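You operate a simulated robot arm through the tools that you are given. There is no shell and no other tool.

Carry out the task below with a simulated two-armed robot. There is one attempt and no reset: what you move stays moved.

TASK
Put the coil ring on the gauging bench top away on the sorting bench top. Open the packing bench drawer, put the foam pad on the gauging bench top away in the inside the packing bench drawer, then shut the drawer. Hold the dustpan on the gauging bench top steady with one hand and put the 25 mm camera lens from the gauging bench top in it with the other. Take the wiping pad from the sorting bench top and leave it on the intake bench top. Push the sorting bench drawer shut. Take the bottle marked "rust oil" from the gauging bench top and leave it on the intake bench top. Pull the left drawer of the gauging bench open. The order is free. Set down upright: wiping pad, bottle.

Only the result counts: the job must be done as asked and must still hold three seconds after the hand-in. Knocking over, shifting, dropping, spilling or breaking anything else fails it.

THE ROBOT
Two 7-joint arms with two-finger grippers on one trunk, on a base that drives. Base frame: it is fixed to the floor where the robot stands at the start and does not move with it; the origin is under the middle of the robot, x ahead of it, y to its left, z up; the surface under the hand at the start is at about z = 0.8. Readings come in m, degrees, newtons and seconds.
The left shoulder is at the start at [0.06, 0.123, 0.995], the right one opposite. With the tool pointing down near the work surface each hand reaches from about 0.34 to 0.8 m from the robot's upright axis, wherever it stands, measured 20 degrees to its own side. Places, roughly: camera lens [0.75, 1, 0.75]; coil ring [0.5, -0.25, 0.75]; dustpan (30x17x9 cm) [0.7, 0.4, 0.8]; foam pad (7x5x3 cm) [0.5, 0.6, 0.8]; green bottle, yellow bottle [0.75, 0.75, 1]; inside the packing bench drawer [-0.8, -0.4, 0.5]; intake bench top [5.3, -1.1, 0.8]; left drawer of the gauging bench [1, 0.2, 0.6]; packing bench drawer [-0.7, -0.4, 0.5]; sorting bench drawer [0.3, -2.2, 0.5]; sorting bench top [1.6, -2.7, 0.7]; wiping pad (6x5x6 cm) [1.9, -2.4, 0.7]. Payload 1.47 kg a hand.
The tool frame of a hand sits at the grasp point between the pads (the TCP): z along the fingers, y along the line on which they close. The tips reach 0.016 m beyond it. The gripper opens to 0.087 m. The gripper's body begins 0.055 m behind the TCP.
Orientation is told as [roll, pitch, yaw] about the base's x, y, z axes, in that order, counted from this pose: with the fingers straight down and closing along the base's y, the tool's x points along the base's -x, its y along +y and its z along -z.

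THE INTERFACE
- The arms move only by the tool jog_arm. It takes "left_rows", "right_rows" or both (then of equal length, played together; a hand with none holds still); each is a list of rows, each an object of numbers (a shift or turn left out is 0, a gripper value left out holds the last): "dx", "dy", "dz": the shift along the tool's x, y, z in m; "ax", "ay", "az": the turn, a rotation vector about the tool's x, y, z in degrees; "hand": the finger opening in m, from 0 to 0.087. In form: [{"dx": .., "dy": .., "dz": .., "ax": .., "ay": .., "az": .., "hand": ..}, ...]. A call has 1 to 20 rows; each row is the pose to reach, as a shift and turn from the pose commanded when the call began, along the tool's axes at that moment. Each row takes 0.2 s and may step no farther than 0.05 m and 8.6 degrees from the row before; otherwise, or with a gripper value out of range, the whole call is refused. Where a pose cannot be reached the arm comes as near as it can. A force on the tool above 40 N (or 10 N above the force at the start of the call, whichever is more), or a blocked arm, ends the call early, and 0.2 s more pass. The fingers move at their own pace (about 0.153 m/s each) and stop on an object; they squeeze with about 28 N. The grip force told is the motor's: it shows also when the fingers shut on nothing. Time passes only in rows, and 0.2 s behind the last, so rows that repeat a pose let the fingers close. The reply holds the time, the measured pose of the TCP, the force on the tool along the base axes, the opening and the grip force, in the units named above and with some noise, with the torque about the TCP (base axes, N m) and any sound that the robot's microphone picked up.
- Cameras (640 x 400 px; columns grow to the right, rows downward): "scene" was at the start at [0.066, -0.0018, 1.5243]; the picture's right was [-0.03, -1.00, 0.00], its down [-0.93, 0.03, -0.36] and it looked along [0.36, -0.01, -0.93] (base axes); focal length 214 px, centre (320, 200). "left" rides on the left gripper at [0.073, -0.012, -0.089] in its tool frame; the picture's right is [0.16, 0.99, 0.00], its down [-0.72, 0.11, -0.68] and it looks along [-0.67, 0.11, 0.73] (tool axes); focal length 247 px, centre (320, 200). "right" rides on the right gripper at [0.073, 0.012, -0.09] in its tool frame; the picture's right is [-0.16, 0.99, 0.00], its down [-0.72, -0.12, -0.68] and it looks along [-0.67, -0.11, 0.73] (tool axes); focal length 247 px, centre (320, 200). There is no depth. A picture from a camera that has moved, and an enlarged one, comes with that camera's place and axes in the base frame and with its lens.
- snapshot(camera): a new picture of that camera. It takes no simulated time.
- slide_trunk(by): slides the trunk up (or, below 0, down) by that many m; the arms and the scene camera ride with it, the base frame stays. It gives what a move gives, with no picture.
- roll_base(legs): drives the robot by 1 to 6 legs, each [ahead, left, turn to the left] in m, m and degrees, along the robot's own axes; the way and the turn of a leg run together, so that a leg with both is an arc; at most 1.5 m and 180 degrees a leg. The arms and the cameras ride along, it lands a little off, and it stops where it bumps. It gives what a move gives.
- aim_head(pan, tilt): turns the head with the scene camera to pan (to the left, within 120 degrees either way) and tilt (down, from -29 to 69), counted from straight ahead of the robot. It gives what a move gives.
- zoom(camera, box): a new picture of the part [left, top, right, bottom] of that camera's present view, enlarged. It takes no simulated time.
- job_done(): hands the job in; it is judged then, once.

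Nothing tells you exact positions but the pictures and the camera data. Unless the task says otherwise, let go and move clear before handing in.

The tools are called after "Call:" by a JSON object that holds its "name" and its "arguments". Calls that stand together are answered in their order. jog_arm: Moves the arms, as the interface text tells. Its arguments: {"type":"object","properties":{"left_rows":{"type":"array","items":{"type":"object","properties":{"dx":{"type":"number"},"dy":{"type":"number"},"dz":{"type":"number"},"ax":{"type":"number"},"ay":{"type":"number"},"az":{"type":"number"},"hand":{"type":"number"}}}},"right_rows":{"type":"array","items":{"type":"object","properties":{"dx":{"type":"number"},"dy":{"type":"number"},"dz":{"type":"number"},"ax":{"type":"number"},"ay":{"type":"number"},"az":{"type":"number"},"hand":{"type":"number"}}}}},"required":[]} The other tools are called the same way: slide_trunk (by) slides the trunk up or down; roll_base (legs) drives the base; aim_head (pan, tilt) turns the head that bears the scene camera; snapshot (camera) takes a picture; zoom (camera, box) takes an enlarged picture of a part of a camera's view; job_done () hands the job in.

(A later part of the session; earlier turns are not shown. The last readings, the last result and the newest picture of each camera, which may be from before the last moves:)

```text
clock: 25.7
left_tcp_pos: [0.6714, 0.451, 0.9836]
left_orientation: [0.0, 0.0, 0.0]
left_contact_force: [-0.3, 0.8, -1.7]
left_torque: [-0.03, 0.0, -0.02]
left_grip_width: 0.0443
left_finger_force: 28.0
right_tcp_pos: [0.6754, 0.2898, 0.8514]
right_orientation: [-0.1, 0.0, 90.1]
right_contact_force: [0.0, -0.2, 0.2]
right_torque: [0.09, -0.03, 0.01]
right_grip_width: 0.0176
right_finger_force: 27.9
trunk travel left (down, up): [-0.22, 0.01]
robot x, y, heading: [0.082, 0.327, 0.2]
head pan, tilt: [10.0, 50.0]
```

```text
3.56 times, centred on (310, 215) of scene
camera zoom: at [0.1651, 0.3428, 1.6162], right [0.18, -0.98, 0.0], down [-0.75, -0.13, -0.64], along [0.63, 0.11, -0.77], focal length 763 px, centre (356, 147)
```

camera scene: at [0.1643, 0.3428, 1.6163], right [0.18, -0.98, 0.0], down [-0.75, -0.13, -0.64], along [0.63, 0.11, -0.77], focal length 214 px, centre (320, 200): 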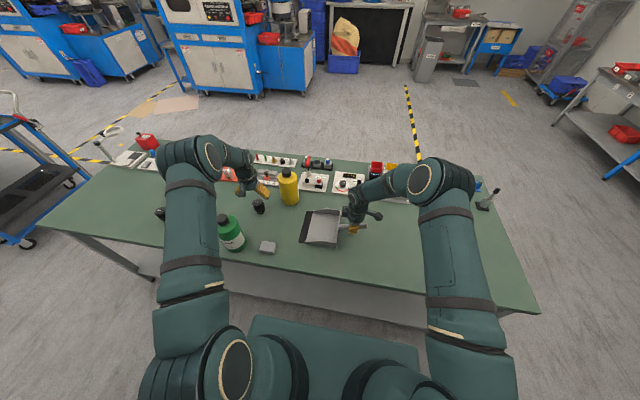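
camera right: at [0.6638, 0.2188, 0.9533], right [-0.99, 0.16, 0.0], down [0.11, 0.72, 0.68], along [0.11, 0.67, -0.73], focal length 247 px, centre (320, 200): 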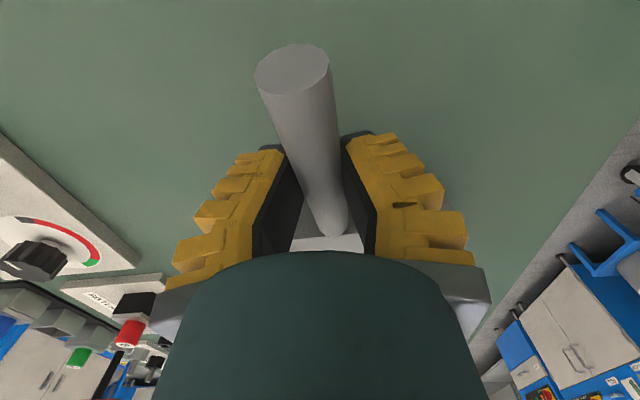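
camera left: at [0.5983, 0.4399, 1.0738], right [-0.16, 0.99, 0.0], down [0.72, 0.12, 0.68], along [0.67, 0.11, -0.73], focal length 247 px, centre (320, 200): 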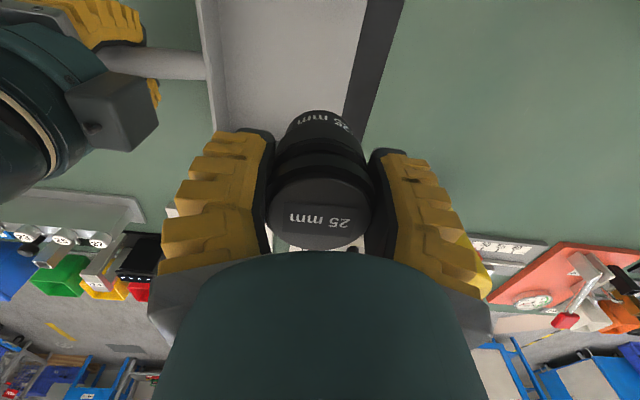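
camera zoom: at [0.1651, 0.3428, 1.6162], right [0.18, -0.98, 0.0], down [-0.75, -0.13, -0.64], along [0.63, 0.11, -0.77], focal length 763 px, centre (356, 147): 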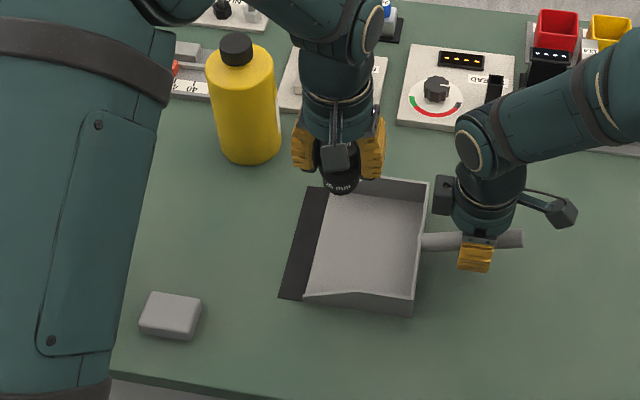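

The lens hovers within the pan; I shift 1 cm toward the pan's back and lower it until it just touches the floor.

Call:
{"name": "jog_arm", "arguments": {"left_rows": [{"dy": -0.01}, {"dy": -0.01, "dz": 0.04}, {"dy": -0.01, "dz": 0.08}, {"dy": -0.01, "dz": 0.11}, {"dy": -0.01, "dz": 0.12}, {"dy": -0.01, "dz": 0.125}]}}

Call:
{"name": "snapshot", "arguments": {"camera": "left"}}

Call:
{"name": "zoom", "arguments": {"camera": "scene", "box": [260, 190, 360, 260]}}

```text
clock: 27.1
left_tcp_pos: [0.6717, 0.4405, 0.858]
left_orientation: [0.0, 0.0, 0.1]
left_contact_force: [0.1, -0.1, -2.9]
left_torque: [-0.01, 0.03, -0.01]
left_grip_width: 0.0442
left_finger_force: 27.7
right_tcp_pos: [0.6762, 0.2902, 0.8515]
right_orientation: [0.0, 0.0, 90.1]
right_contact_force: [0.2, 0.2, -0.2]
right_torque: [-0.11, 0.01, 0.01]
right_grip_width: 0.0178
right_finger_force: 27.7
trunk travel left (down, up): [-0.22, 0.01]
robot x, y, heading: [0.0812, 0.3286, 0.1]
head pan, tilt: [10.0, 50.0]
```

```text
taken
camera left: at [0.5988, 0.4294, 0.948], right [-0.16, 0.99, 0.0], down [0.72, 0.12, 0.68], along [0.67, 0.11, -0.73], focal length 247 px, centre (320, 200)
```

left: 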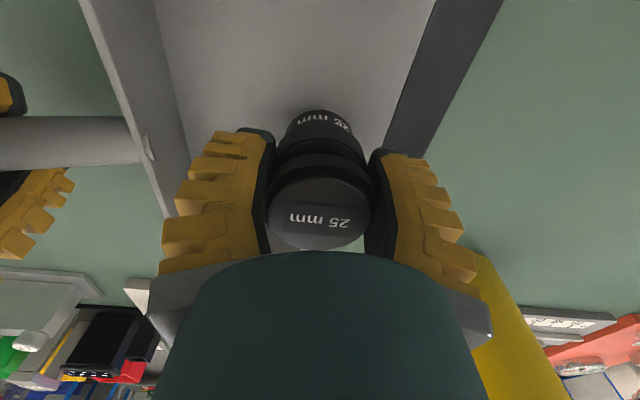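

```text
5.71 times, centred on (310, 225) of scene
camera zoom: at [0.1652, 0.343, 1.6162], right [0.18, -0.98, 0.0], down [-0.75, -0.13, -0.64], along [0.63, 0.11, -0.77], focal length 1226 px, centre (377, 57)
```

zoom: 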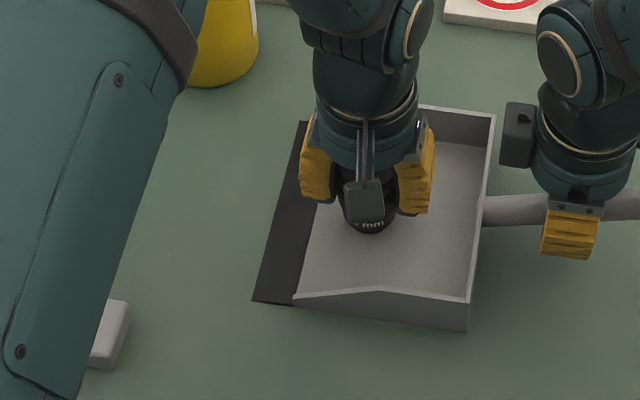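

Not yet touching; I go down a few millimetres more.

Call:
{"name": "jog_arm", "arguments": {"left_rows": [{"dz": 0.001}, {"dz": 0.002}, {"dz": 0.003}]}}

```text
clock: 27.9
left_tcp_pos: [0.6726, 0.4388, 0.856]
left_orientation: [-0.1, 0.0, 0.1]
left_contact_force: [-2.0, -0.5, 12.7]
left_torque: [0.04, 0.28, 0.03]
left_grip_width: 0.0443
left_finger_force: 28.5
right_tcp_pos: [0.6757, 0.29, 0.8512]
right_orientation: [0.0, -0.1, 90.0]
right_contact_force: [2.2, 0.4, -5.0]
right_torque: [-0.37, -0.01, -0.1]
right_grip_width: 0.0171
right_finger_force: 28.0
trunk travel left (down, up): [-0.22, 0.01]
robot x, y, heading: [0.0778, 0.3306, 0.0]
head pan, tilt: [10.0, 50.0]
```

Contact with the pan floor. I back off a millimetre, open the left hand and rise.

Call:
{"name": "jog_arm", "arguments": {"left_rows": [{"dz": -0.0015}, {"dz": -0.0015, "hand": 0.06}, {"dz": -0.0015, "hand": 0.08}, {"dz": -0.0015, "hand": 0.08}, {"dz": -0.04}, {"dz": -0.08}, {"dz": -0.12}, {"dz": -0.15}]}}

Call:
{"name": "zoom", "arguments": {"camera": "scene", "box": [220, 160, 400, 270]}}

Call:
{"name": "snapshot", "arguments": {"camera": "left"}}

```text
clock: 29.7
left_tcp_pos: [0.6724, 0.4391, 1.0066]
left_orientation: [0.1, 0.0, 0.1]
left_contact_force: [-0.9, 0.2, 0.8]
left_torque: [-0.01, 0.03, 0.0]
left_grip_width: 0.0815
left_finger_force: 1.4
right_tcp_pos: [0.6758, 0.29, 0.8517]
right_orientation: [0.0, -0.1, 90.1]
right_contact_force: [-0.8, -0.3, 0.1]
right_torque: [0.12, 0.03, 0.09]
right_grip_width: 0.0177
right_finger_force: 28.4
trunk travel left (down, up): [-0.22, 0.01]
robot x, y, heading: [0.0805, 0.3289, 0.2]
head pan, tilt: [10.0, 50.0]
```

```text
3.56 times, centred on (310, 215) of scene
camera zoom: at [0.1645, 0.343, 1.6163], right [0.18, -0.98, 0.0], down [-0.75, -0.13, -0.64], along [0.63, 0.11, -0.77], focal length 763 px, centre (356, 147)
```

zoom: 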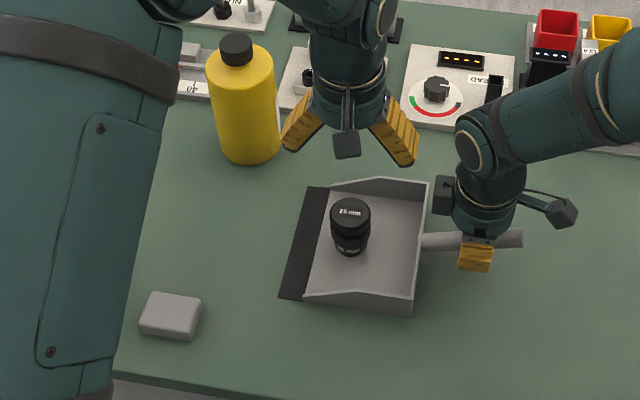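

```text
taken
camera left: at [0.5978, 0.4285, 1.0955], right [-0.16, 0.99, 0.0], down [0.72, 0.12, 0.68], along [0.67, 0.11, -0.73], focal length 247 px, centre (320, 200)
```

left: 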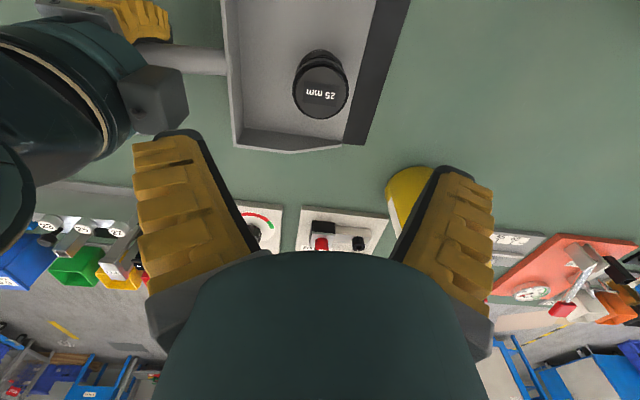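

The 25 mm lens stands in the dustpan. I release the handle, lift the right hand, and bring the left hand's camera over the foam pad.

Call:
{"name": "jog_arm", "arguments": {"right_rows": [{"hand": 0.05}, {"hand": 0.07}, {"hand": 0.07}, {"dz": -0.02}, {"dz": -0.06}, {"dz": -0.1}, {"dz": -0.14}, {"dz": -0.18}], "left_rows": [{"dx": 0.0}, {"dx": 0.03, "dy": 0.02}, {"dx": 0.06, "dy": 0.05}, {"dx": 0.09, "dy": 0.08}, {"dx": 0.12, "dy": 0.11}, {"dx": 0.14, "dy": 0.14}, {"dx": 0.155, "dy": 0.16}, {"dx": 0.17, "dy": 0.18}]}}

Call:
{"name": "snapshot", "arguments": {"camera": "scene"}}

Call:
{"name": "snapshot", "arguments": {"camera": "left"}}

Call:
{"name": "snapshot", "arguments": {"camera": "right"}}

```text
clock: 31.5
left_tcp_pos: [0.501, 0.6208, 1.0053]
left_orientation: [-0.1, -0.1, 0.1]
left_contact_force: [0.3, 0.8, -0.2]
left_torque: [-0.01, -0.04, -0.01]
left_grip_width: 0.0815
left_finger_force: 1.1
right_tcp_pos: [0.6748, 0.291, 1.0325]
right_orientation: [0.0, 0.2, 90.0]
right_contact_force: [-0.2, -0.9, 0.2]
right_torque: [-0.02, -0.03, 0.01]
right_grip_width: 0.0734
right_finger_force: 1.9
trunk travel left (down, up): [-0.22, 0.01]
robot x, y, heading: [0.0784, 0.3263, 0.1]
head pan, tilt: [10.0, 50.0]
```

```text
taken
camera scene: at [0.1634, 0.3437, 1.6164], right [0.18, -0.98, 0.0], down [-0.75, -0.13, -0.64], along [0.63, 0.11, -0.77], focal length 214 px, centre (320, 200)
```

scene: 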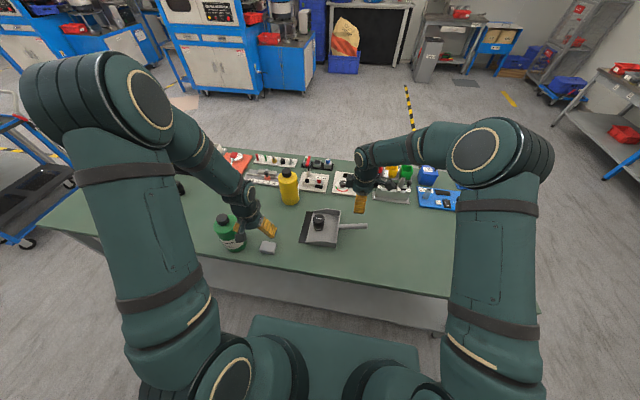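

```text
taken
camera left: at [0.4268, 0.6104, 1.0951], right [-0.16, 0.99, 0.0], down [0.72, 0.12, 0.68], along [0.67, 0.11, -0.73], focal length 247 px, centre (320, 200)
```

left: 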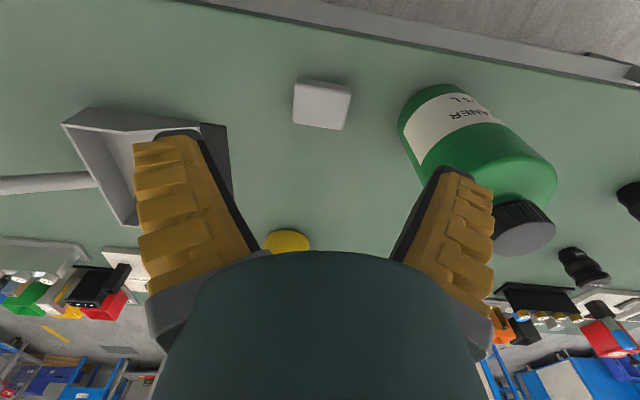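

```text
taken
camera right: at [0.6635, 0.2192, 1.1226], right [-0.99, 0.16, 0.0], down [0.11, 0.72, 0.68], along [0.11, 0.67, -0.73], focal length 247 px, centre (320, 200)
```

right: 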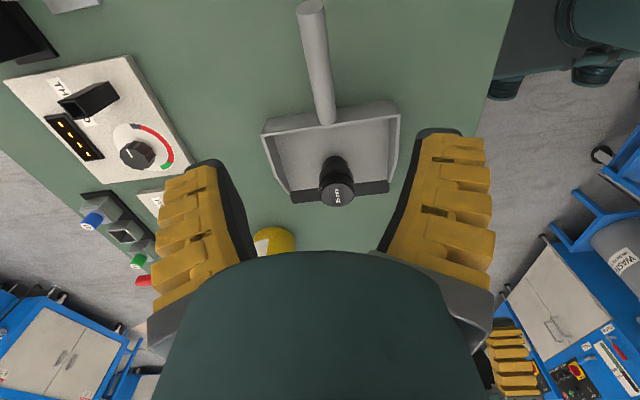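

Call:
{"name": "zoom", "arguments": {"camera": "left", "box": [260, 50, 390, 150]}}

```text
4.00 times, centred on (325, 100) of left
camera zoom: at [0.4268, 0.6104, 1.0951], right [-0.16, 0.99, 0.0], down [0.72, 0.12, 0.68], along [0.67, 0.11, -0.73], focal length 988 px, centre (300, 600)
```

zoom: 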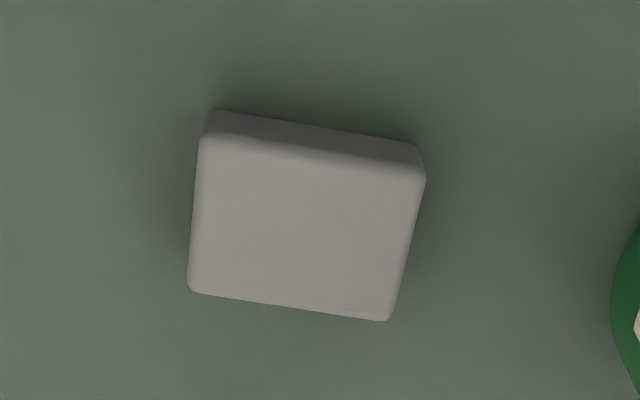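

The pad is axis-aligned: x 0.515–0.556, y 0.60–0.658, centre (0.536, 0.629). I turn the left hand 90° so it closes across the 5 cm side, centred above the pad.

Call:
{"name": "jog_arm", "arguments": {"left_rows": [{"az": -8.2, "dx": -0.003, "dy": 0.001}, {"az": -16.4, "dx": -0.006, "dy": 0.001}, {"az": -24.6, "dx": -0.009, "dy": 0.002}, {"az": -32.8, "dx": -0.012, "dy": 0.003}, {"az": -41, "dx": -0.015, "dy": 0.004}, {"az": -49.2, "dx": -0.018, "dy": 0.005}, {"az": -57.4, "dx": -0.021, "dy": 0.006}, {"az": -65.6, "dx": -0.024, "dy": 0.007}, {"az": -73.8, "dx": -0.027, "dy": 0.008}, {"az": -82, "dx": -0.031, "dy": 0.008}, {"az": -90, "dx": -0.0345, "dy": 0.008}, {"az": -90, "dx": -0.0345, "dy": 0.008, "dz": 0.05}, {"az": -90, "dx": -0.0345, "dy": 0.008, "dz": 0.09}]}}

Call:
{"name": "snapshot", "arguments": {"camera": "left"}}

Call:
{"name": "zoom", "arguments": {"camera": "scene", "box": [180, 160, 360, 270]}}

```text
clock: 34.3
left_tcp_pos: [0.536, 0.6288, 0.9155]
left_orientation: [-0.1, 0.1, 90.3]
left_contact_force: [0.1, -0.9, -0.2]
left_torque: [0.01, 0.01, 0.01]
left_grip_width: 0.082
left_finger_force: 1.6
right_tcp_pos: [0.6769, 0.291, 1.0324]
right_orientation: [0.1, 0.0, 90.1]
right_contact_force: [0.2, 0.8, 0.5]
right_torque: [0.0, 0.01, 0.03]
right_grip_width: 0.0738
right_finger_force: 3.0
trunk travel left (down, up): [-0.22, 0.01]
robot x, y, heading: [0.0805, 0.3306, -0.2]
head pan, tilt: [10.0, 50.0]
```

```text
taken
camera left: at [0.5478, 0.556, 1.0059], right [-0.99, -0.16, 0.0], down [-0.12, 0.72, 0.68], along [-0.11, 0.67, -0.73], focal length 247 px, centre (320, 200)
```

left: 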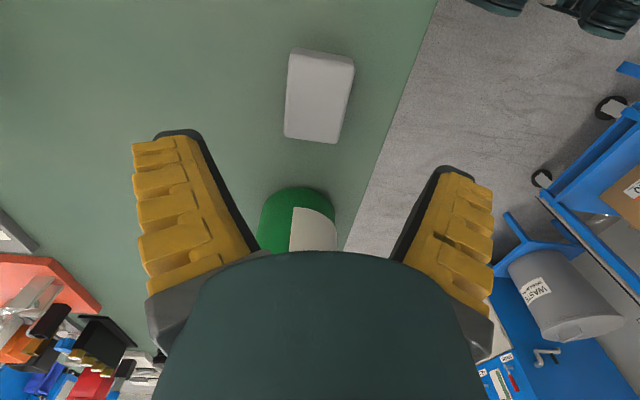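

```text
3.56 times, centred on (270, 215) of scene
camera zoom: at [0.165, 0.3431, 1.6162], right [0.18, -0.98, 0.0], down [-0.75, -0.13, -0.64], along [0.63, 0.11, -0.77], focal length 763 px, centre (498, 147)
```

zoom: 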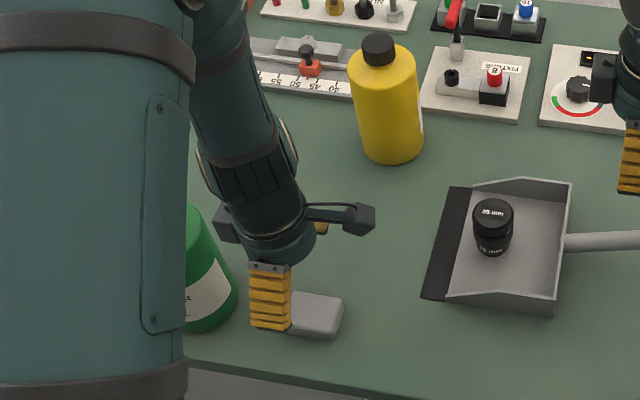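

The hand is aligned with the pad and clear of the green bottle. I lower and grip it.

Call:
{"name": "jog_arm", "arguments": {"left_rows": [{"dz": 0.03, "dx": 0.004, "dy": -0.002}, {"dz": 0.06, "dx": 0.004, "dy": -0.002}, {"dz": 0.085, "dx": 0.004, "dy": -0.002}, {"dz": 0.0935, "dx": 0.004, "dy": -0.002}, {"dz": 0.0935, "dx": 0.004, "dy": -0.002}, {"dz": 0.0935, "dx": 0.004, "dy": -0.002, "hand": 0.0}, {"dz": 0.0935, "dx": 0.004, "dy": -0.002, "hand": 0.0}, {"dz": 0.0935, "dx": 0.004, "dy": -0.002, "hand": 0.0}]}}

Call:
{"name": "snapshot", "arguments": {"camera": "left"}}

```text
clock: 36.1
left_tcp_pos: [0.5381, 0.6238, 0.8235]
left_orientation: [0.0, 0.1, 90.1]
left_contact_force: [-0.5, 0.0, 0.2]
left_torque: [-0.03, -0.01, 0.02]
left_grip_width: 0.0409
left_finger_force: 28.0
right_tcp_pos: [0.6766, 0.2882, 1.0329]
right_orientation: [0.0, 0.0, 90.1]
right_contact_force: [-0.3, 0.2, 0.1]
right_torque: [0.03, 0.01, 0.04]
right_grip_width: 0.0735
right_finger_force: 2.3
trunk travel left (down, up): [-0.22, 0.01]
robot x, y, heading: [0.0787, 0.3271, -0.1]
head pan, tilt: [10.0, 50.0]
```

```text
taken
camera left: at [0.5489, 0.552, 0.9126], right [-0.99, -0.16, 0.0], down [-0.12, 0.72, 0.68], along [-0.11, 0.67, -0.73], focal length 247 px, centre (320, 200)
```

left: 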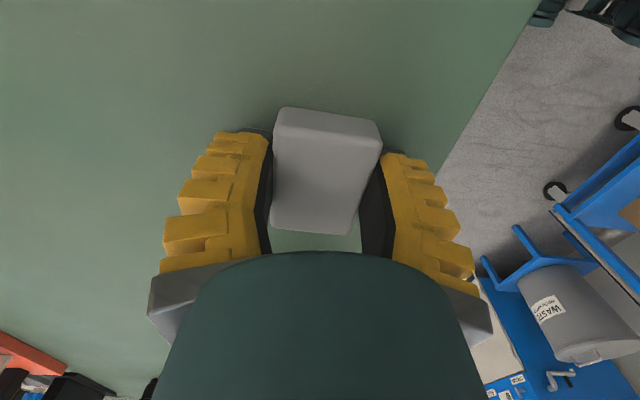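

The foam pad is gripped. I lift it, then look back at the packing bench to plan the drive.

Call:
{"name": "jog_arm", "arguments": {"left_rows": [{"dz": -0.04}, {"dz": -0.08}, {"dz": -0.12}, {"dz": -0.16}, {"dz": -0.2}, {"dz": -0.24}]}}

Call:
{"name": "aim_head", "arguments": {"pan": -120, "tilt": 35}}

Call:
{"name": "snapshot", "arguments": {"camera": "scene"}}

Call:
{"name": "zoom", "arguments": {"camera": "scene", "box": [280, 160, 520, 310]}}

```text
clock: 37.5
left_tcp_pos: [0.5375, 0.6234, 1.0627]
left_orientation: [-0.1, 0.1, 90.1]
left_contact_force: [0.5, 0.7, 0.1]
left_torque: [-0.02, -0.02, 0.02]
left_grip_width: 0.0408
left_finger_force: 27.9
right_tcp_pos: [0.6764, 0.2901, 1.0332]
right_orientation: [0.0, 0.0, 90.1]
right_contact_force: [-0.5, -0.4, -0.6]
right_torque: [0.02, 0.01, 0.01]
right_grip_width: 0.0734
right_finger_force: 2.6
trunk travel left (down, up): [-0.22, 0.01]
robot x, y, heading: [0.0797, 0.3337, 0.3]
head pan, tilt: [10.0, 50.0]
```

```text
clock: 39.6
left_tcp_pos: [0.5388, 0.6249, 1.0619]
left_orientation: [0.0, 0.1, 90.0]
left_contact_force: [0.0, -0.5, -0.4]
left_torque: [0.0, -0.01, 0.0]
left_grip_width: 0.0408
left_finger_force: 28.1
right_tcp_pos: [0.6775, 0.2903, 1.0324]
right_orientation: [0.0, 0.1, 90.1]
right_contact_force: [-0.4, 0.1, 0.3]
right_torque: [0.01, 0.0, 0.02]
right_grip_width: 0.0735
right_finger_force: 2.8
trunk travel left (down, up): [-0.22, 0.01]
robot x, y, heading: [0.0777, 0.3309, 0.0]
head pan, tilt: [-120.0, 35.0]
```

```text
taken
camera scene: at [0.0451, 0.2531, 1.638], right [-0.87, 0.5, 0.0], down [0.29, 0.5, -0.82], along [-0.41, -0.71, -0.57], focal length 214 px, centre (320, 200)
```

scene: 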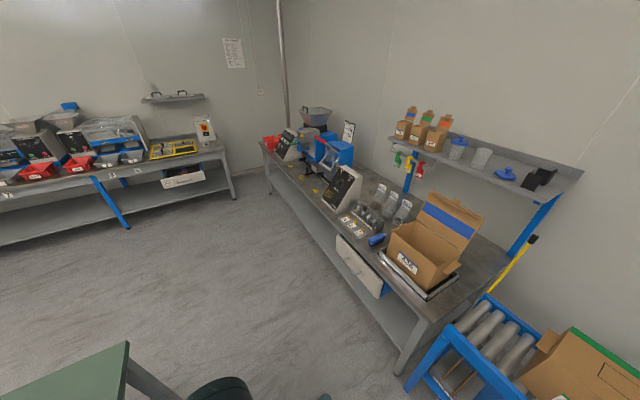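

```text
2.67 times, centred on (400, 235) of scene
camera zoom: at [0.0451, 0.2531, 1.638], right [-0.87, 0.5, 0.0], down [0.29, 0.5, -0.82], along [-0.41, -0.71, -0.57], focal length 572 px, centre (107, 107)
```

zoom: 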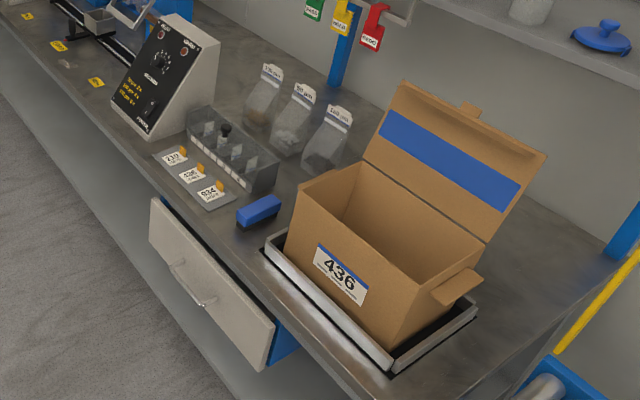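

The packing drawer has a bar handle near (-0.48, -0.32, ~0.68), with the benches only ~0.93 m apart. I retract both hands, then drive out to the right into open floor where I can turn around.

Call:
{"name": "jog_arm", "arguments": {"right_rows": [{"dx": 0.02, "dy": 0.04}, {"dx": 0.04, "dy": 0.08}, {"dx": 0.06, "dy": 0.12}, {"dx": 0.08, "dy": 0.16}, {"dx": 0.09, "dy": 0.19}], "left_rows": [{"dx": 0.005, "dy": 0.025}, {"dx": 0.01, "dy": 0.05}, {"dx": 0.015, "dy": 0.075}, {"dx": 0.02, "dy": 0.1}, {"dx": 0.02, "dy": 0.12}]}}

Call:
{"name": "roll_base", "arguments": {"legs": [[-0.08, 0, 0], [0, -0.8, 0], [0, -0.8, 0]]}}

Call:
{"name": "snapshot", "arguments": {"camera": "scene"}}

```text
clock: 40.8
left_tcp_pos: [0.4179, 0.6039, 1.063]
left_orientation: [-0.1, 0.1, 89.9]
left_contact_force: [0.0, -0.7, -0.1]
left_torque: [0.02, -0.02, 0.01]
left_grip_width: 0.0409
left_finger_force: 27.4
right_tcp_pos: [0.4841, 0.1997, 1.032]
right_orientation: [-0.1, 0.0, 90.0]
right_contact_force: [-0.2, -0.1, 0.4]
right_torque: [-0.02, 0.0, 0.05]
right_grip_width: 0.0735
right_finger_force: 2.7
trunk travel left (down, up): [-0.22, 0.01]
robot x, y, heading: [0.0741, 0.3289, 0.0]
head pan, tilt: [-120.0, 35.0]
```

```text
clock: 55.8
left_tcp_pos: [0.3384, -0.9873, 1.062]
left_orientation: [0.0, 0.1, 90.2]
left_contact_force: [0.0, -0.1, 0.2]
left_torque: [-0.03, 0.02, 0.01]
left_grip_width: 0.041
left_finger_force: 28.0
right_tcp_pos: [0.4064, -1.3907, 1.0318]
right_orientation: [0.0, 0.0, 90.2]
right_contact_force: [0.1, -0.1, 0.5]
right_torque: [-0.02, -0.02, -0.01]
right_grip_width: 0.0734
right_finger_force: 3.0
trunk travel left (down, up): [-0.22, 0.01]
robot x, y, heading: [-0.0009, -1.2617, 0.0]
head pan, tilt: [-120.0, 35.0]
```

```text
taken
camera scene: at [-0.0341, -1.3384, 1.638], right [-0.87, 0.5, 0.0], down [0.28, 0.5, -0.82], along [-0.41, -0.71, -0.57], focal length 214 px, centre (320, 200)
```

scene: 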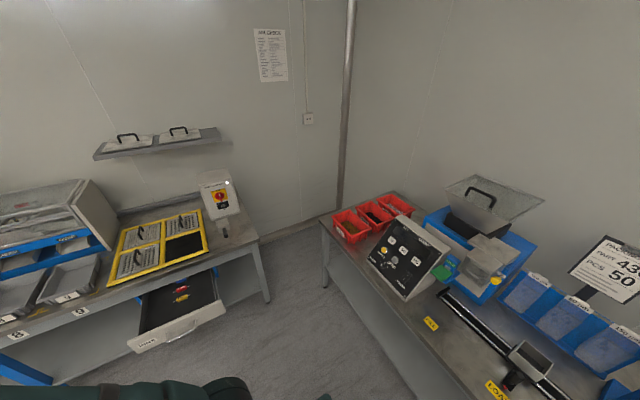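

The sorting drawer stands open to the right as expected. I move forward into open floor and turn around.

Call:
{"name": "roll_base", "arguments": {"legs": [[0.6, 0, 0], [0, 0, 90], [0, 0, 90]]}}

Call:
{"name": "aim_head", "arguments": {"pan": -30, "tilt": 35}}

Call:
{"name": "snapshot", "arguments": {"camera": "scene"}}

```text
clock: 66.8
left_tcp_pos: [0.2522, -1.5314, 1.0628]
left_orientation: [0.1, 0.1, -90.5]
left_contact_force: [0.1, -0.9, 0.1]
left_torque: [-0.01, 0.02, 0.03]
left_grip_width: 0.0409
left_finger_force: 28.1
right_tcp_pos: [0.1893, -1.1247, 1.0311]
right_orientation: [0.0, 0.0, -90.7]
right_contact_force: [-0.5, -0.4, 0.3]
right_torque: [0.0, 0.0, 0.03]
right_grip_width: 0.0733
right_finger_force: 2.5
trunk travel left (down, up): [-0.22, 0.01]
robot x, y, heading: [0.5931, -1.2608, 179.5]
head pan, tilt: [-120.0, 35.0]
```

```text
clock: 68.4
left_tcp_pos: [0.2518, -1.5307, 1.0621]
left_orientation: [0.0, 0.0, -90.6]
left_contact_force: [-0.8, -0.2, -0.8]
left_torque: [-0.04, 0.03, 0.01]
left_grip_width: 0.0407
left_finger_force: 27.8
right_tcp_pos: [0.19, -1.1256, 1.032]
right_orientation: [0.0, 0.1, -90.7]
right_contact_force: [0.1, 0.7, 0.1]
right_torque: [-0.03, -0.02, -0.01]
right_grip_width: 0.0733
right_finger_force: 2.3
trunk travel left (down, up): [-0.22, 0.01]
robot x, y, heading: [0.5938, -1.2581, 179.3]
head pan, tilt: [-30.0, 35.0]
```

```text
taken
camera scene: at [0.5091, -1.2147, 1.638], right [0.51, 0.86, 0.0], down [0.49, -0.29, -0.82], along [-0.7, 0.42, -0.57], focal length 214 px, centre (320, 200)
```

scene: 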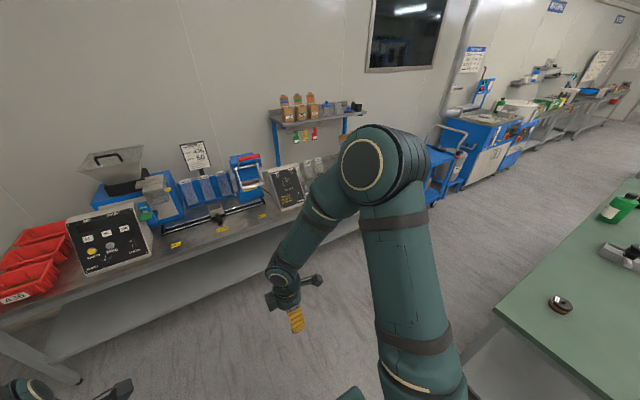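

Now I drive ahead and slide right into the gap, stopping short to look at the drawer.

Call:
{"name": "roll_base", "arguments": {"legs": [[0.5, 0, 0.6], [0, -0.55, 0]]}}

Call:
{"name": "snapshot", "arguments": {"camera": "scene"}}

Call:
{"name": "snapshot", "arguments": {"camera": "right"}}

```text
clock: 76.3
left_tcp_pos: [-0.2547, -0.9811, 1.0616]
left_orientation: [0.1, 0.0, -89.7]
left_contact_force: [-0.5, 0.2, 0.7]
left_torque: [-0.01, 0.01, 0.0]
left_grip_width: 0.041
left_finger_force: 27.7
right_tcp_pos: [-0.3241, -0.5776, 1.0315]
right_orientation: [0.1, 0.0, -89.6]
right_contact_force: [0.6, -0.8, 0.2]
right_torque: [-0.01, 0.0, 0.04]
right_grip_width: 0.0736
right_finger_force: 2.5
trunk travel left (down, up): [-0.22, 0.01]
robot x, y, heading: [0.0842, -0.7058, -179.5]
head pan, tilt: [-30.0, 35.0]
```

```text
taken
camera scene: at [-0.0024, -0.6622, 1.638], right [0.49, 0.87, 0.0], down [0.5, -0.28, -0.82], along [-0.71, 0.41, -0.57], focal length 214 px, centre (320, 200)
```

scene: 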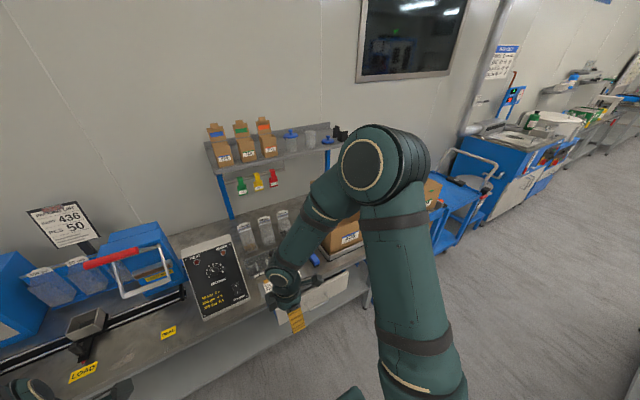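

```text
taken
camera right: at [-0.3125, -0.5036, 1.1212], right [0.99, -0.15, 0.0], down [-0.11, -0.72, 0.68], along [-0.1, -0.67, -0.73], focal length 247 px, centre (320, 200)
```

right: 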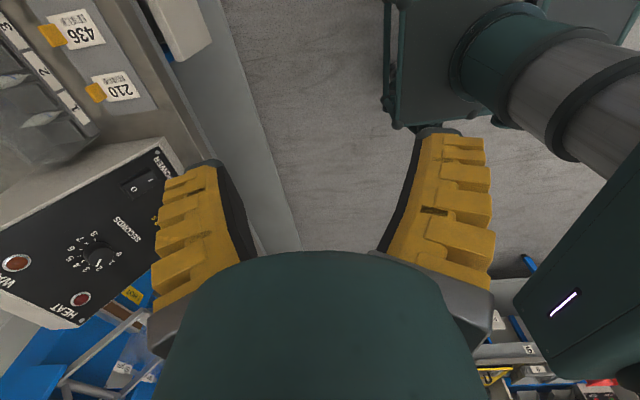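

Call:
{"name": "roll_base", "arguments": {"legs": [[0, -0.33, 0]]}}

Call:
{"name": "aim_head", "arguments": {"pan": 5, "tilt": 55}}

Call:
{"name": "snapshot", "arguments": {"camera": "scene"}}

Call:
{"name": "snapshot", "arguments": {"camera": "right"}}

Call:
{"name": "snapshot", "arguments": {"camera": "left"}}

```text
clock: 79.8
left_tcp_pos: [-0.2553, -0.6511, 1.0618]
left_orientation: [-0.1, 0.0, -89.7]
left_contact_force: [0.1, 0.5, -0.4]
left_torque: [0.0, -0.01, -0.02]
left_grip_width: 0.0409
left_finger_force: 28.1
right_tcp_pos: [-0.3251, -0.2461, 1.031]
right_orientation: [0.1, -0.1, -89.7]
right_contact_force: [-0.1, -0.4, -0.3]
right_torque: [0.02, 0.01, 0.03]
right_grip_width: 0.0737
right_finger_force: 2.4
trunk travel left (down, up): [-0.22, 0.01]
robot x, y, heading: [0.0777, -0.3719, -179.7]
head pan, tilt: [-30.0, 35.0]
```

```text
clock: 80.8
left_tcp_pos: [-0.2566, -0.6507, 1.0624]
left_orientation: [0.0, 0.2, -89.7]
left_contact_force: [-0.2, 1.0, 0.7]
left_torque: [0.02, 0.0, -0.01]
left_grip_width: 0.041
left_finger_force: 28.4
right_tcp_pos: [-0.3252, -0.2456, 1.0323]
right_orientation: [0.0, 0.0, -89.7]
right_contact_force: [0.9, -0.4, 0.0]
right_torque: [-0.01, -0.01, -0.01]
right_grip_width: 0.0734
right_finger_force: 2.4
trunk travel left (down, up): [-0.22, 0.01]
robot x, y, heading: [0.0818, -0.3722, -179.7]
head pan, tilt: [5.0, 55.0]
```

```text
taken
camera scene: at [0.0004, -0.3806, 1.6098], right [-0.09, 1.0, 0.0], down [0.82, 0.07, -0.57], along [-0.57, -0.05, -0.82], focal length 214 px, centre (320, 200)
```

scene: 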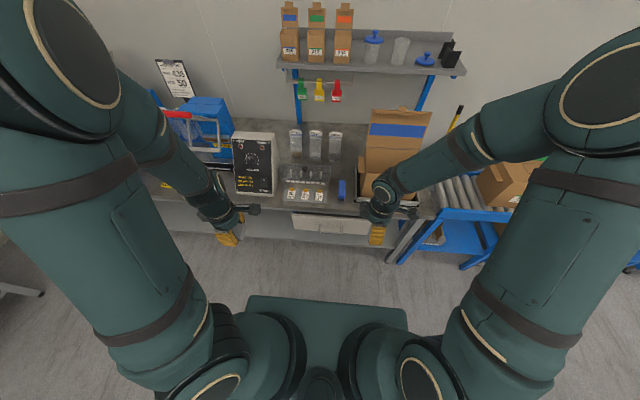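

```text
taken
camera right: at [-0.3142, -0.1715, 1.1212], right [0.99, -0.15, 0.0], down [-0.11, -0.72, 0.68], along [-0.1, -0.67, -0.73], focal length 247 px, centre (320, 200)
```

right: 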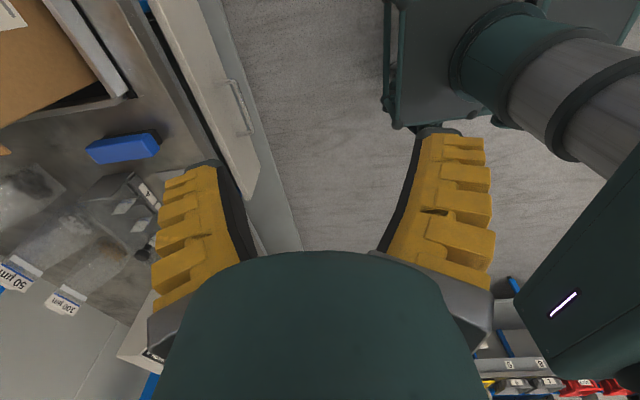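

```text
taken
camera left: at [-0.2695, -0.5767, 1.1524], right [0.99, 0.16, 0.0], down [0.12, -0.72, 0.68], along [0.11, -0.67, -0.73], focal length 247 px, centre (320, 200)
```

left: 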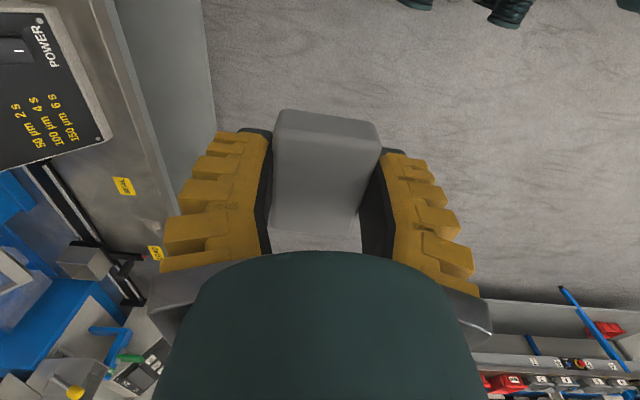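

Call:
{"name": "zoom", "arguments": {"camera": "scene", "box": [230, 180, 410, 270]}}

Call:
{"name": "zoom", "arguments": {"camera": "right", "box": [130, 0, 310, 200]}}

```text
3.56 times, centred on (320, 225) of scene
camera zoom: at [0.0004, -0.3806, 1.6098], right [-0.09, 1.0, 0.0], down [0.82, 0.07, -0.57], along [-0.57, -0.05, -0.82], focal length 763 px, centre (320, 111)
```

zoom: 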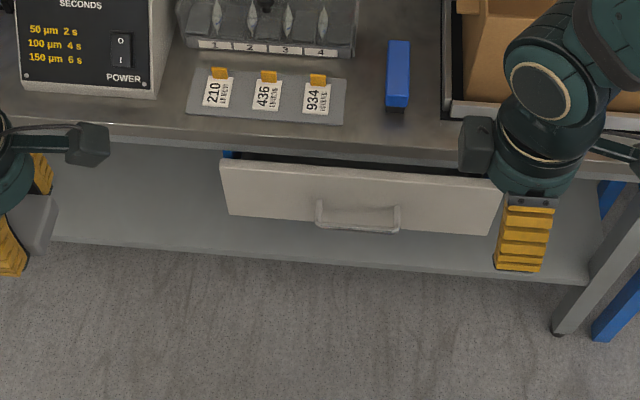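

```text
2.00 times, centred on (220, 100) of right
camera zoom: at [-0.3142, -0.1715, 1.1212], right [0.99, -0.15, 0.0], down [-0.11, -0.72, 0.68], along [-0.1, -0.67, -0.73], focal length 494 px, centre (520, 400)
```

zoom: 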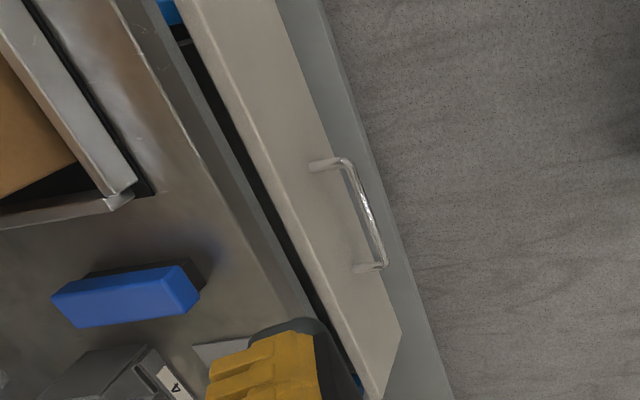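

The handle bar triangulates to about (-0.518, -0.368, 0.561), drawer front spans y -0.57..-0.175, z 0.51..0.68. I check my own base's extent to see how far I can pull.

Call:
{"name": "zoom", "arguments": {"camera": "right", "box": [360, 0, 640, 175]}}

Call:
{"name": "aim_head", "arguments": {"pan": -15, "tilt": 69}}

Call:
{"name": "snapshot", "arguments": {"camera": "scene"}}

```text
2.29 times, centred on (500, 88) of right
camera zoom: at [-0.3142, -0.1715, 1.1212], right [0.99, -0.15, 0.0], down [-0.11, -0.72, 0.68], along [-0.1, -0.67, -0.73], focal length 564 px, centre (-91, 457)
```

zoom: 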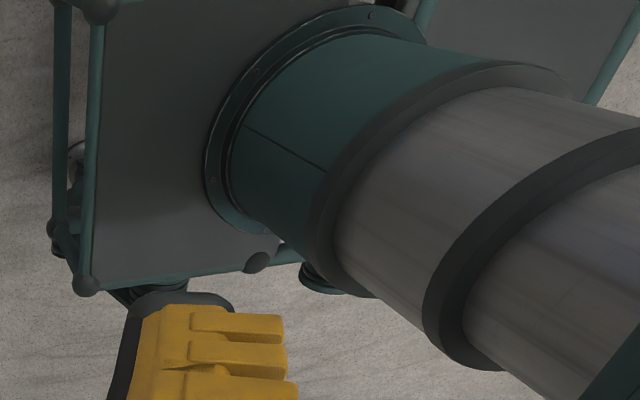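

```text
clock: 81.7
left_tcp_pos: [-0.2572, -0.6511, 1.0635]
left_orientation: [0.0, 0.1, -89.7]
left_contact_force: [0.0, 0.2, 0.0]
left_torque: [0.01, 0.03, 0.03]
left_grip_width: 0.0407
left_finger_force: 27.3
right_tcp_pos: [-0.3243, -0.2454, 1.0324]
right_orientation: [0.0, 0.0, -89.6]
right_contact_force: [0.1, 0.0, 0.0]
right_torque: [0.0, -0.03, 0.03]
right_grip_width: 0.0738
right_finger_force: 2.7
trunk travel left (down, up): [-0.22, 0.01]
robot x, y, heading: [0.0815, -0.3715, -179.5]
head pan, tilt: [-15.0, 68.8]
```

```text
taken
camera scene: at [0.0181, -0.3599, 1.5943], right [0.25, 0.97, 0.0], down [0.9, -0.24, -0.36], along [-0.35, 0.09, -0.93], focal length 214 px, centre (320, 200)
```

scene: 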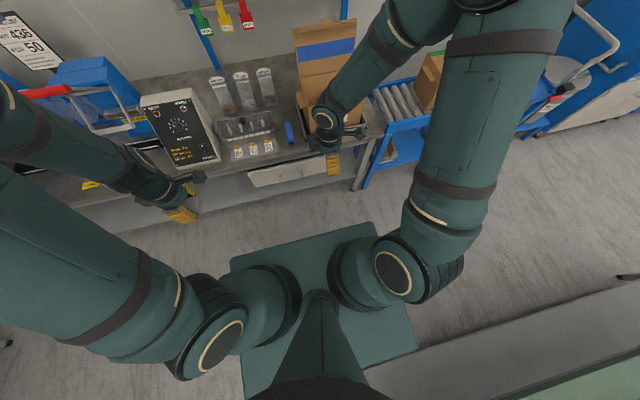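

The base looks compact with a slim column. I check the clearance behind me to the gauging bench before backing up a little.

Call:
{"name": "aim_head", "arguments": {"pan": -120, "tilt": 69}}

Call:
{"name": "snapshot", "arguments": {"camera": "scene"}}

Call:
{"name": "aim_head", "arguments": {"pan": 120, "tilt": 60}}

Call:
{"name": "snapshot", "arguments": {"camera": "scene"}}

```text
clock: 83.5
left_tcp_pos: [-0.2571, -0.6497, 1.0622]
left_orientation: [0.0, 0.1, -89.7]
left_contact_force: [0.0, 1.2, 0.1]
left_torque: [0.0, 0.0, 0.01]
left_grip_width: 0.0409
left_finger_force: 27.9
right_tcp_pos: [-0.3256, -0.2463, 1.0314]
right_orientation: [0.0, 0.0, -89.8]
right_contact_force: [0.4, -0.5, 0.7]
right_torque: [0.0, 0.02, 0.01]
right_grip_width: 0.0737
right_finger_force: 2.2
trunk travel left (down, up): [-0.22, 0.01]
robot x, y, heading: [0.0831, -0.3732, -179.9]
head pan, tilt: [-120.0, 68.8]
```

```text
taken
camera scene: at [0.0999, -0.3255, 1.5943], right [0.87, -0.49, 0.0], down [-0.46, -0.81, -0.36], along [0.18, 0.31, -0.93], focal length 214 px, centre (320, 200)
```

scene: 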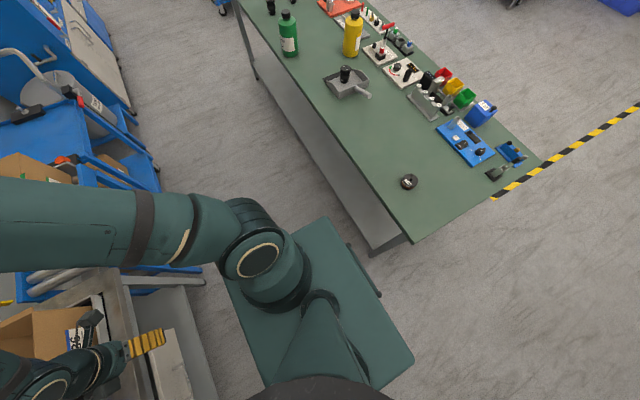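

```text
clock: 86.9
left_tcp_pos: [-0.2565, -0.6497, 1.0616]
left_orientation: [0.0, 0.2, -89.7]
left_contact_force: [1.2, -0.4, -0.5]
left_torque: [-0.01, 0.0, 0.0]
left_grip_width: 0.0408
left_finger_force: 28.3
right_tcp_pos: [-0.3255, -0.2457, 1.0327]
right_orientation: [0.0, 0.0, -89.8]
right_contact_force: [0.6, -0.1, -0.2]
right_torque: [0.0, 0.02, 0.01]
right_grip_width: 0.0735
right_finger_force: 2.1
trunk travel left (down, up): [-0.22, 0.01]
robot x, y, heading: [0.0835, -0.374, -179.8]
head pan, tilt: [120.0, 60.0]
```

```text
taken
camera scene: at [0.1058, -0.4316, 1.6037], right [-0.86, -0.5, 0.0], down [-0.44, 0.75, -0.5], along [0.25, -0.43, -0.87], focal length 214 px, centre (320, 200)
```

scene: 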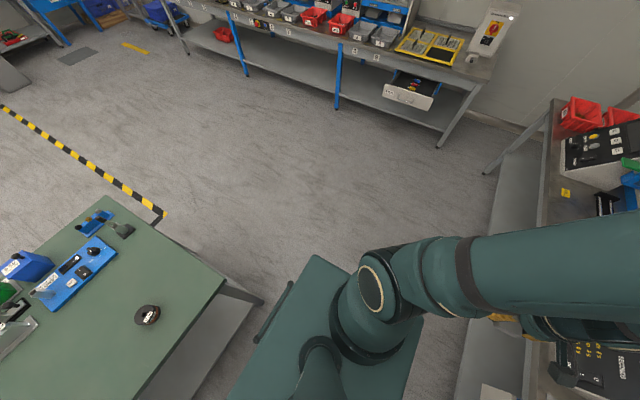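

The torso sits high and the base is low, so the drawer can slide above the base. I back up 10 cm to make working room for the right hand.

Call:
{"name": "roll_base", "arguments": {"legs": [[-0.1, 0, 0]]}}

Call:
{"name": "aim_head", "arguments": {"pan": -10, "tilt": 55}}

Call:
{"name": "slide_trunk", "arguments": {"by": -0.1}}

Call:
{"name": "snapshot", "arguments": {"camera": "scene"}}

```text
clock: 88.0
left_tcp_pos: [-0.158, -0.6497, 1.0617]
left_orientation: [-0.1, 0.0, -89.8]
left_contact_force: [1.1, -0.1, -0.2]
left_torque: [0.01, 0.03, 0.02]
left_grip_width: 0.0408
left_finger_force: 27.6
right_tcp_pos: [-0.2246, -0.2446, 1.0328]
right_orientation: [0.0, 0.0, -89.8]
right_contact_force: [-0.2, 0.7, -0.1]
right_torque: [-0.02, 0.0, -0.02]
right_grip_width: 0.0735
right_finger_force: 2.3
trunk travel left (down, up): [-0.22, 0.01]
robot x, y, heading: [0.1851, -0.3751, -179.8]
head pan, tilt: [120.0, 60.0]
```

```text
clock: 90.1
left_tcp_pos: [-0.1574, -0.6491, 1.063]
left_orientation: [-0.1, 0.1, -89.8]
left_contact_force: [-0.1, 0.6, -0.3]
left_torque: [-0.02, 0.0, -0.01]
left_grip_width: 0.0413
left_finger_force: 27.7
right_tcp_pos: [-0.2264, -0.2446, 1.0324]
right_orientation: [-0.1, 0.0, -89.8]
right_contact_force: [-0.5, -1.3, 0.4]
right_torque: [0.02, 0.03, -0.04]
right_grip_width: 0.0733
right_finger_force: 2.8
trunk travel left (down, up): [-0.22, 0.01]
robot x, y, heading: [0.1794, -0.3763, -179.5]
head pan, tilt: [-10.0, 55.0]
```

```text
clock: 91.5
left_tcp_pos: [-0.1577, -0.6499, 0.9613]
left_orientation: [0.0, 0.0, -89.8]
left_contact_force: [0.2, 0.1, 0.6]
left_torque: [-0.03, 0.01, -0.02]
left_grip_width: 0.0409
left_finger_force: 28.0
right_tcp_pos: [-0.2259, -0.2441, 0.9333]
right_orientation: [0.0, 0.0, -89.8]
right_contact_force: [0.0, -0.8, -0.1]
right_torque: [0.03, 0.03, 0.0]
right_grip_width: 0.0734
right_finger_force: 2.9
trunk travel left (down, up): [-0.12, 0.11]
robot x, y, heading: [0.1812, -0.374, -179.5]
head pan, tilt: [-10.0, 55.0]
```

```text
taken
camera scene: at [0.1001, -0.3614, 1.5099], right [0.17, 0.99, 0.0], down [0.81, -0.14, -0.57], along [-0.57, 0.1, -0.82], focal length 214 px, centre (320, 200)
```

scene: 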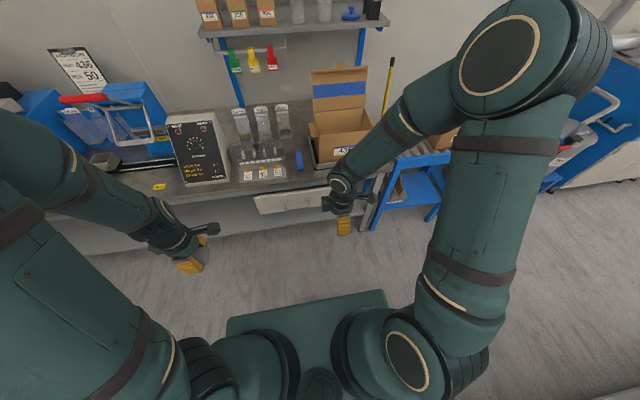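

Next I bring the right hand down in front of the drawer handle, fingers pointing forward and slightly down, closing vertically.

Call:
{"name": "jog_arm", "arguments": {"right_rows": [{"dx": -0.01, "dy": -0.014, "dz": 0.033, "ax": 7, "hand": 0.045}, {"dx": -0.022, "dy": -0.029, "dz": 0.068, "ax": 14}, {"dx": -0.034, "dy": -0.044, "dz": 0.103, "ax": 21}, {"dx": -0.046, "dy": -0.059, "dz": 0.138, "ax": 28}, {"dx": -0.058, "dy": -0.074, "dz": 0.173, "ax": 35}, {"dx": -0.07, "dy": -0.089, "dz": 0.208, "ax": 42}, {"dx": -0.082, "dy": -0.109, "dz": 0.238, "ax": 49}, {"dx": -0.094, "dy": -0.129, "dz": 0.268, "ax": 56}, {"dx": -0.106, "dy": -0.154, "dz": 0.293, "ax": 63}, {"dx": -0.116, "dy": -0.174, "dz": 0.318, "ax": 70}, {"dx": -0.124, "dy": -0.199, "dz": 0.338, "ax": 75}, {"dx": -0.124, "dy": -0.214, "dz": 0.351, "ax": 75}]}}

Call:
{"name": "snapshot", "arguments": {"camera": "scene"}}

Call:
{"name": "snapshot", "arguments": {"camera": "right"}}

```text
clock: 94.1
left_tcp_pos: [-0.1579, -0.6481, 0.9627]
left_orientation: [0.0, 0.1, -89.8]
left_contact_force: [0.5, -0.2, -0.5]
left_torque: [0.03, 0.0, 0.0]
left_grip_width: 0.0409
left_finger_force: 28.1
right_tcp_pos: [-0.4402, -0.3695, 0.5807]
right_orientation: [-75.1, 0.0, -89.8]
right_contact_force: [0.0, 0.0, -0.3]
right_torque: [0.0, 0.04, -0.01]
right_grip_width: 0.0506
right_finger_force: 4.4
trunk travel left (down, up): [-0.12, 0.11]
robot x, y, heading: [0.1798, -0.3726, -180.0]
head pan, tilt: [-10.0, 55.0]
```

```text
taken
camera scene: at [0.0997, -0.361, 1.5097], right [0.17, 0.99, 0.0], down [0.81, -0.14, -0.57], along [-0.57, 0.1, -0.82], focal length 214 px, centre (320, 200)
```

scene: 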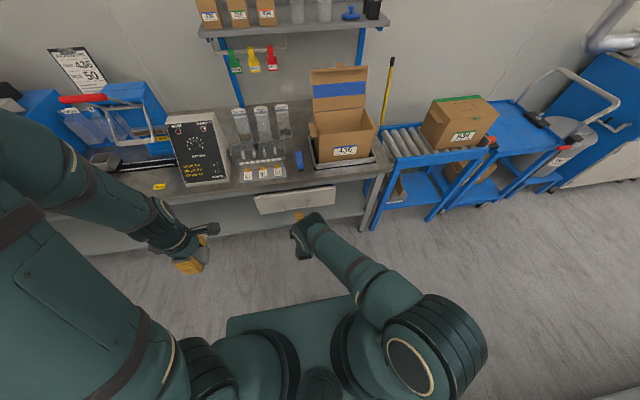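

```text
taken
camera right: at [-0.3516, -0.2951, 0.5925], right [0.25, -0.16, -0.95], down [0.63, -0.72, 0.29], along [-0.73, -0.67, -0.08], focal length 247 px, centre (320, 200)
```

right: 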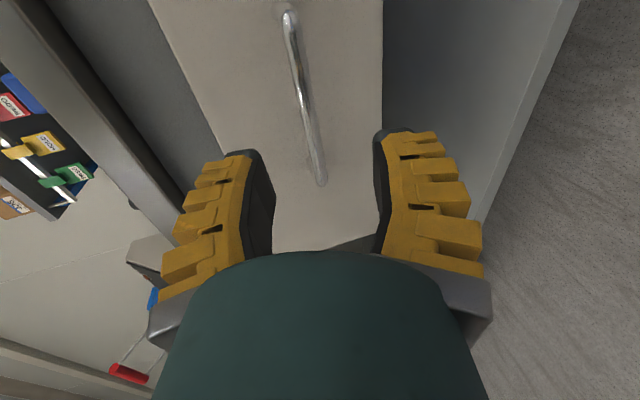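

The bar lies between the fingers, ~1 cm high of centre. I advance onto it, adjusting upward, and close.

Call:
{"name": "jog_arm", "arguments": {"right_rows": [{"dy": -0.004, "dz": 0.02}, {"dy": -0.008, "dz": 0.04}, {"dy": -0.008, "dz": 0.06}, {"dy": -0.008, "dz": 0.076}, {"dy": -0.008, "dz": 0.076, "hand": 0.0}, {"dy": -0.008, "dz": 0.076, "hand": 0.0}, {"dy": -0.008, "dz": 0.076, "hand": 0.0}]}}

Call:
{"name": "snapshot", "arguments": {"camera": "right"}}

```text
clock: 95.8
left_tcp_pos: [-0.1577, -0.6475, 0.9625]
left_orientation: [-0.2, 0.2, -89.8]
left_contact_force: [-0.5, 0.0, -0.4]
left_torque: [0.02, 0.01, -0.02]
left_grip_width: 0.0407
left_finger_force: 28.3
right_tcp_pos: [-0.5014, -0.3482, 0.5763]
right_orientation: [-74.0, 0.1, -90.0]
right_contact_force: [11.5, 1.4, 4.6]
right_torque: [0.03, -0.05, -0.16]
right_grip_width: 0.0
right_finger_force: 28.3
right hand out of reach, approached as far as the arm can: row 3, 4, 5, 6, 7
trunk travel left (down, up): [-0.12, 0.11]
robot x, y, heading: [0.18, -0.3707, -180.1]
head pan, tilt: [-10.0, 55.0]
stopped in row 7 (right hand): the force on the tool passed its limit at 41 N (the readings are from after the stop); the commanded pose is now the measured one
```

```text
taken
camera right: at [-0.4127, -0.2733, 0.5896], right [0.27, -0.16, -0.95], down [0.62, -0.72, 0.3], along [-0.73, -0.67, -0.1], focal length 247 px, centre (320, 200)
```

right: 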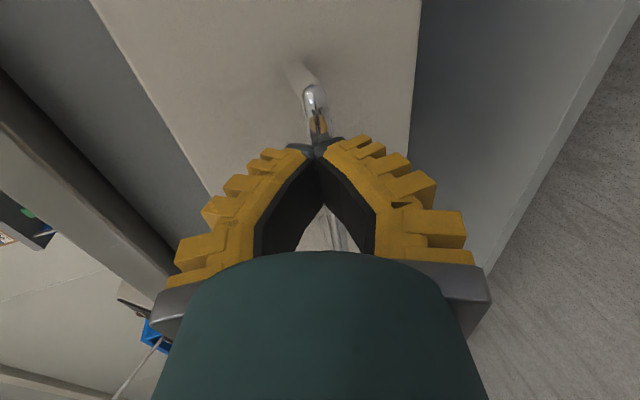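

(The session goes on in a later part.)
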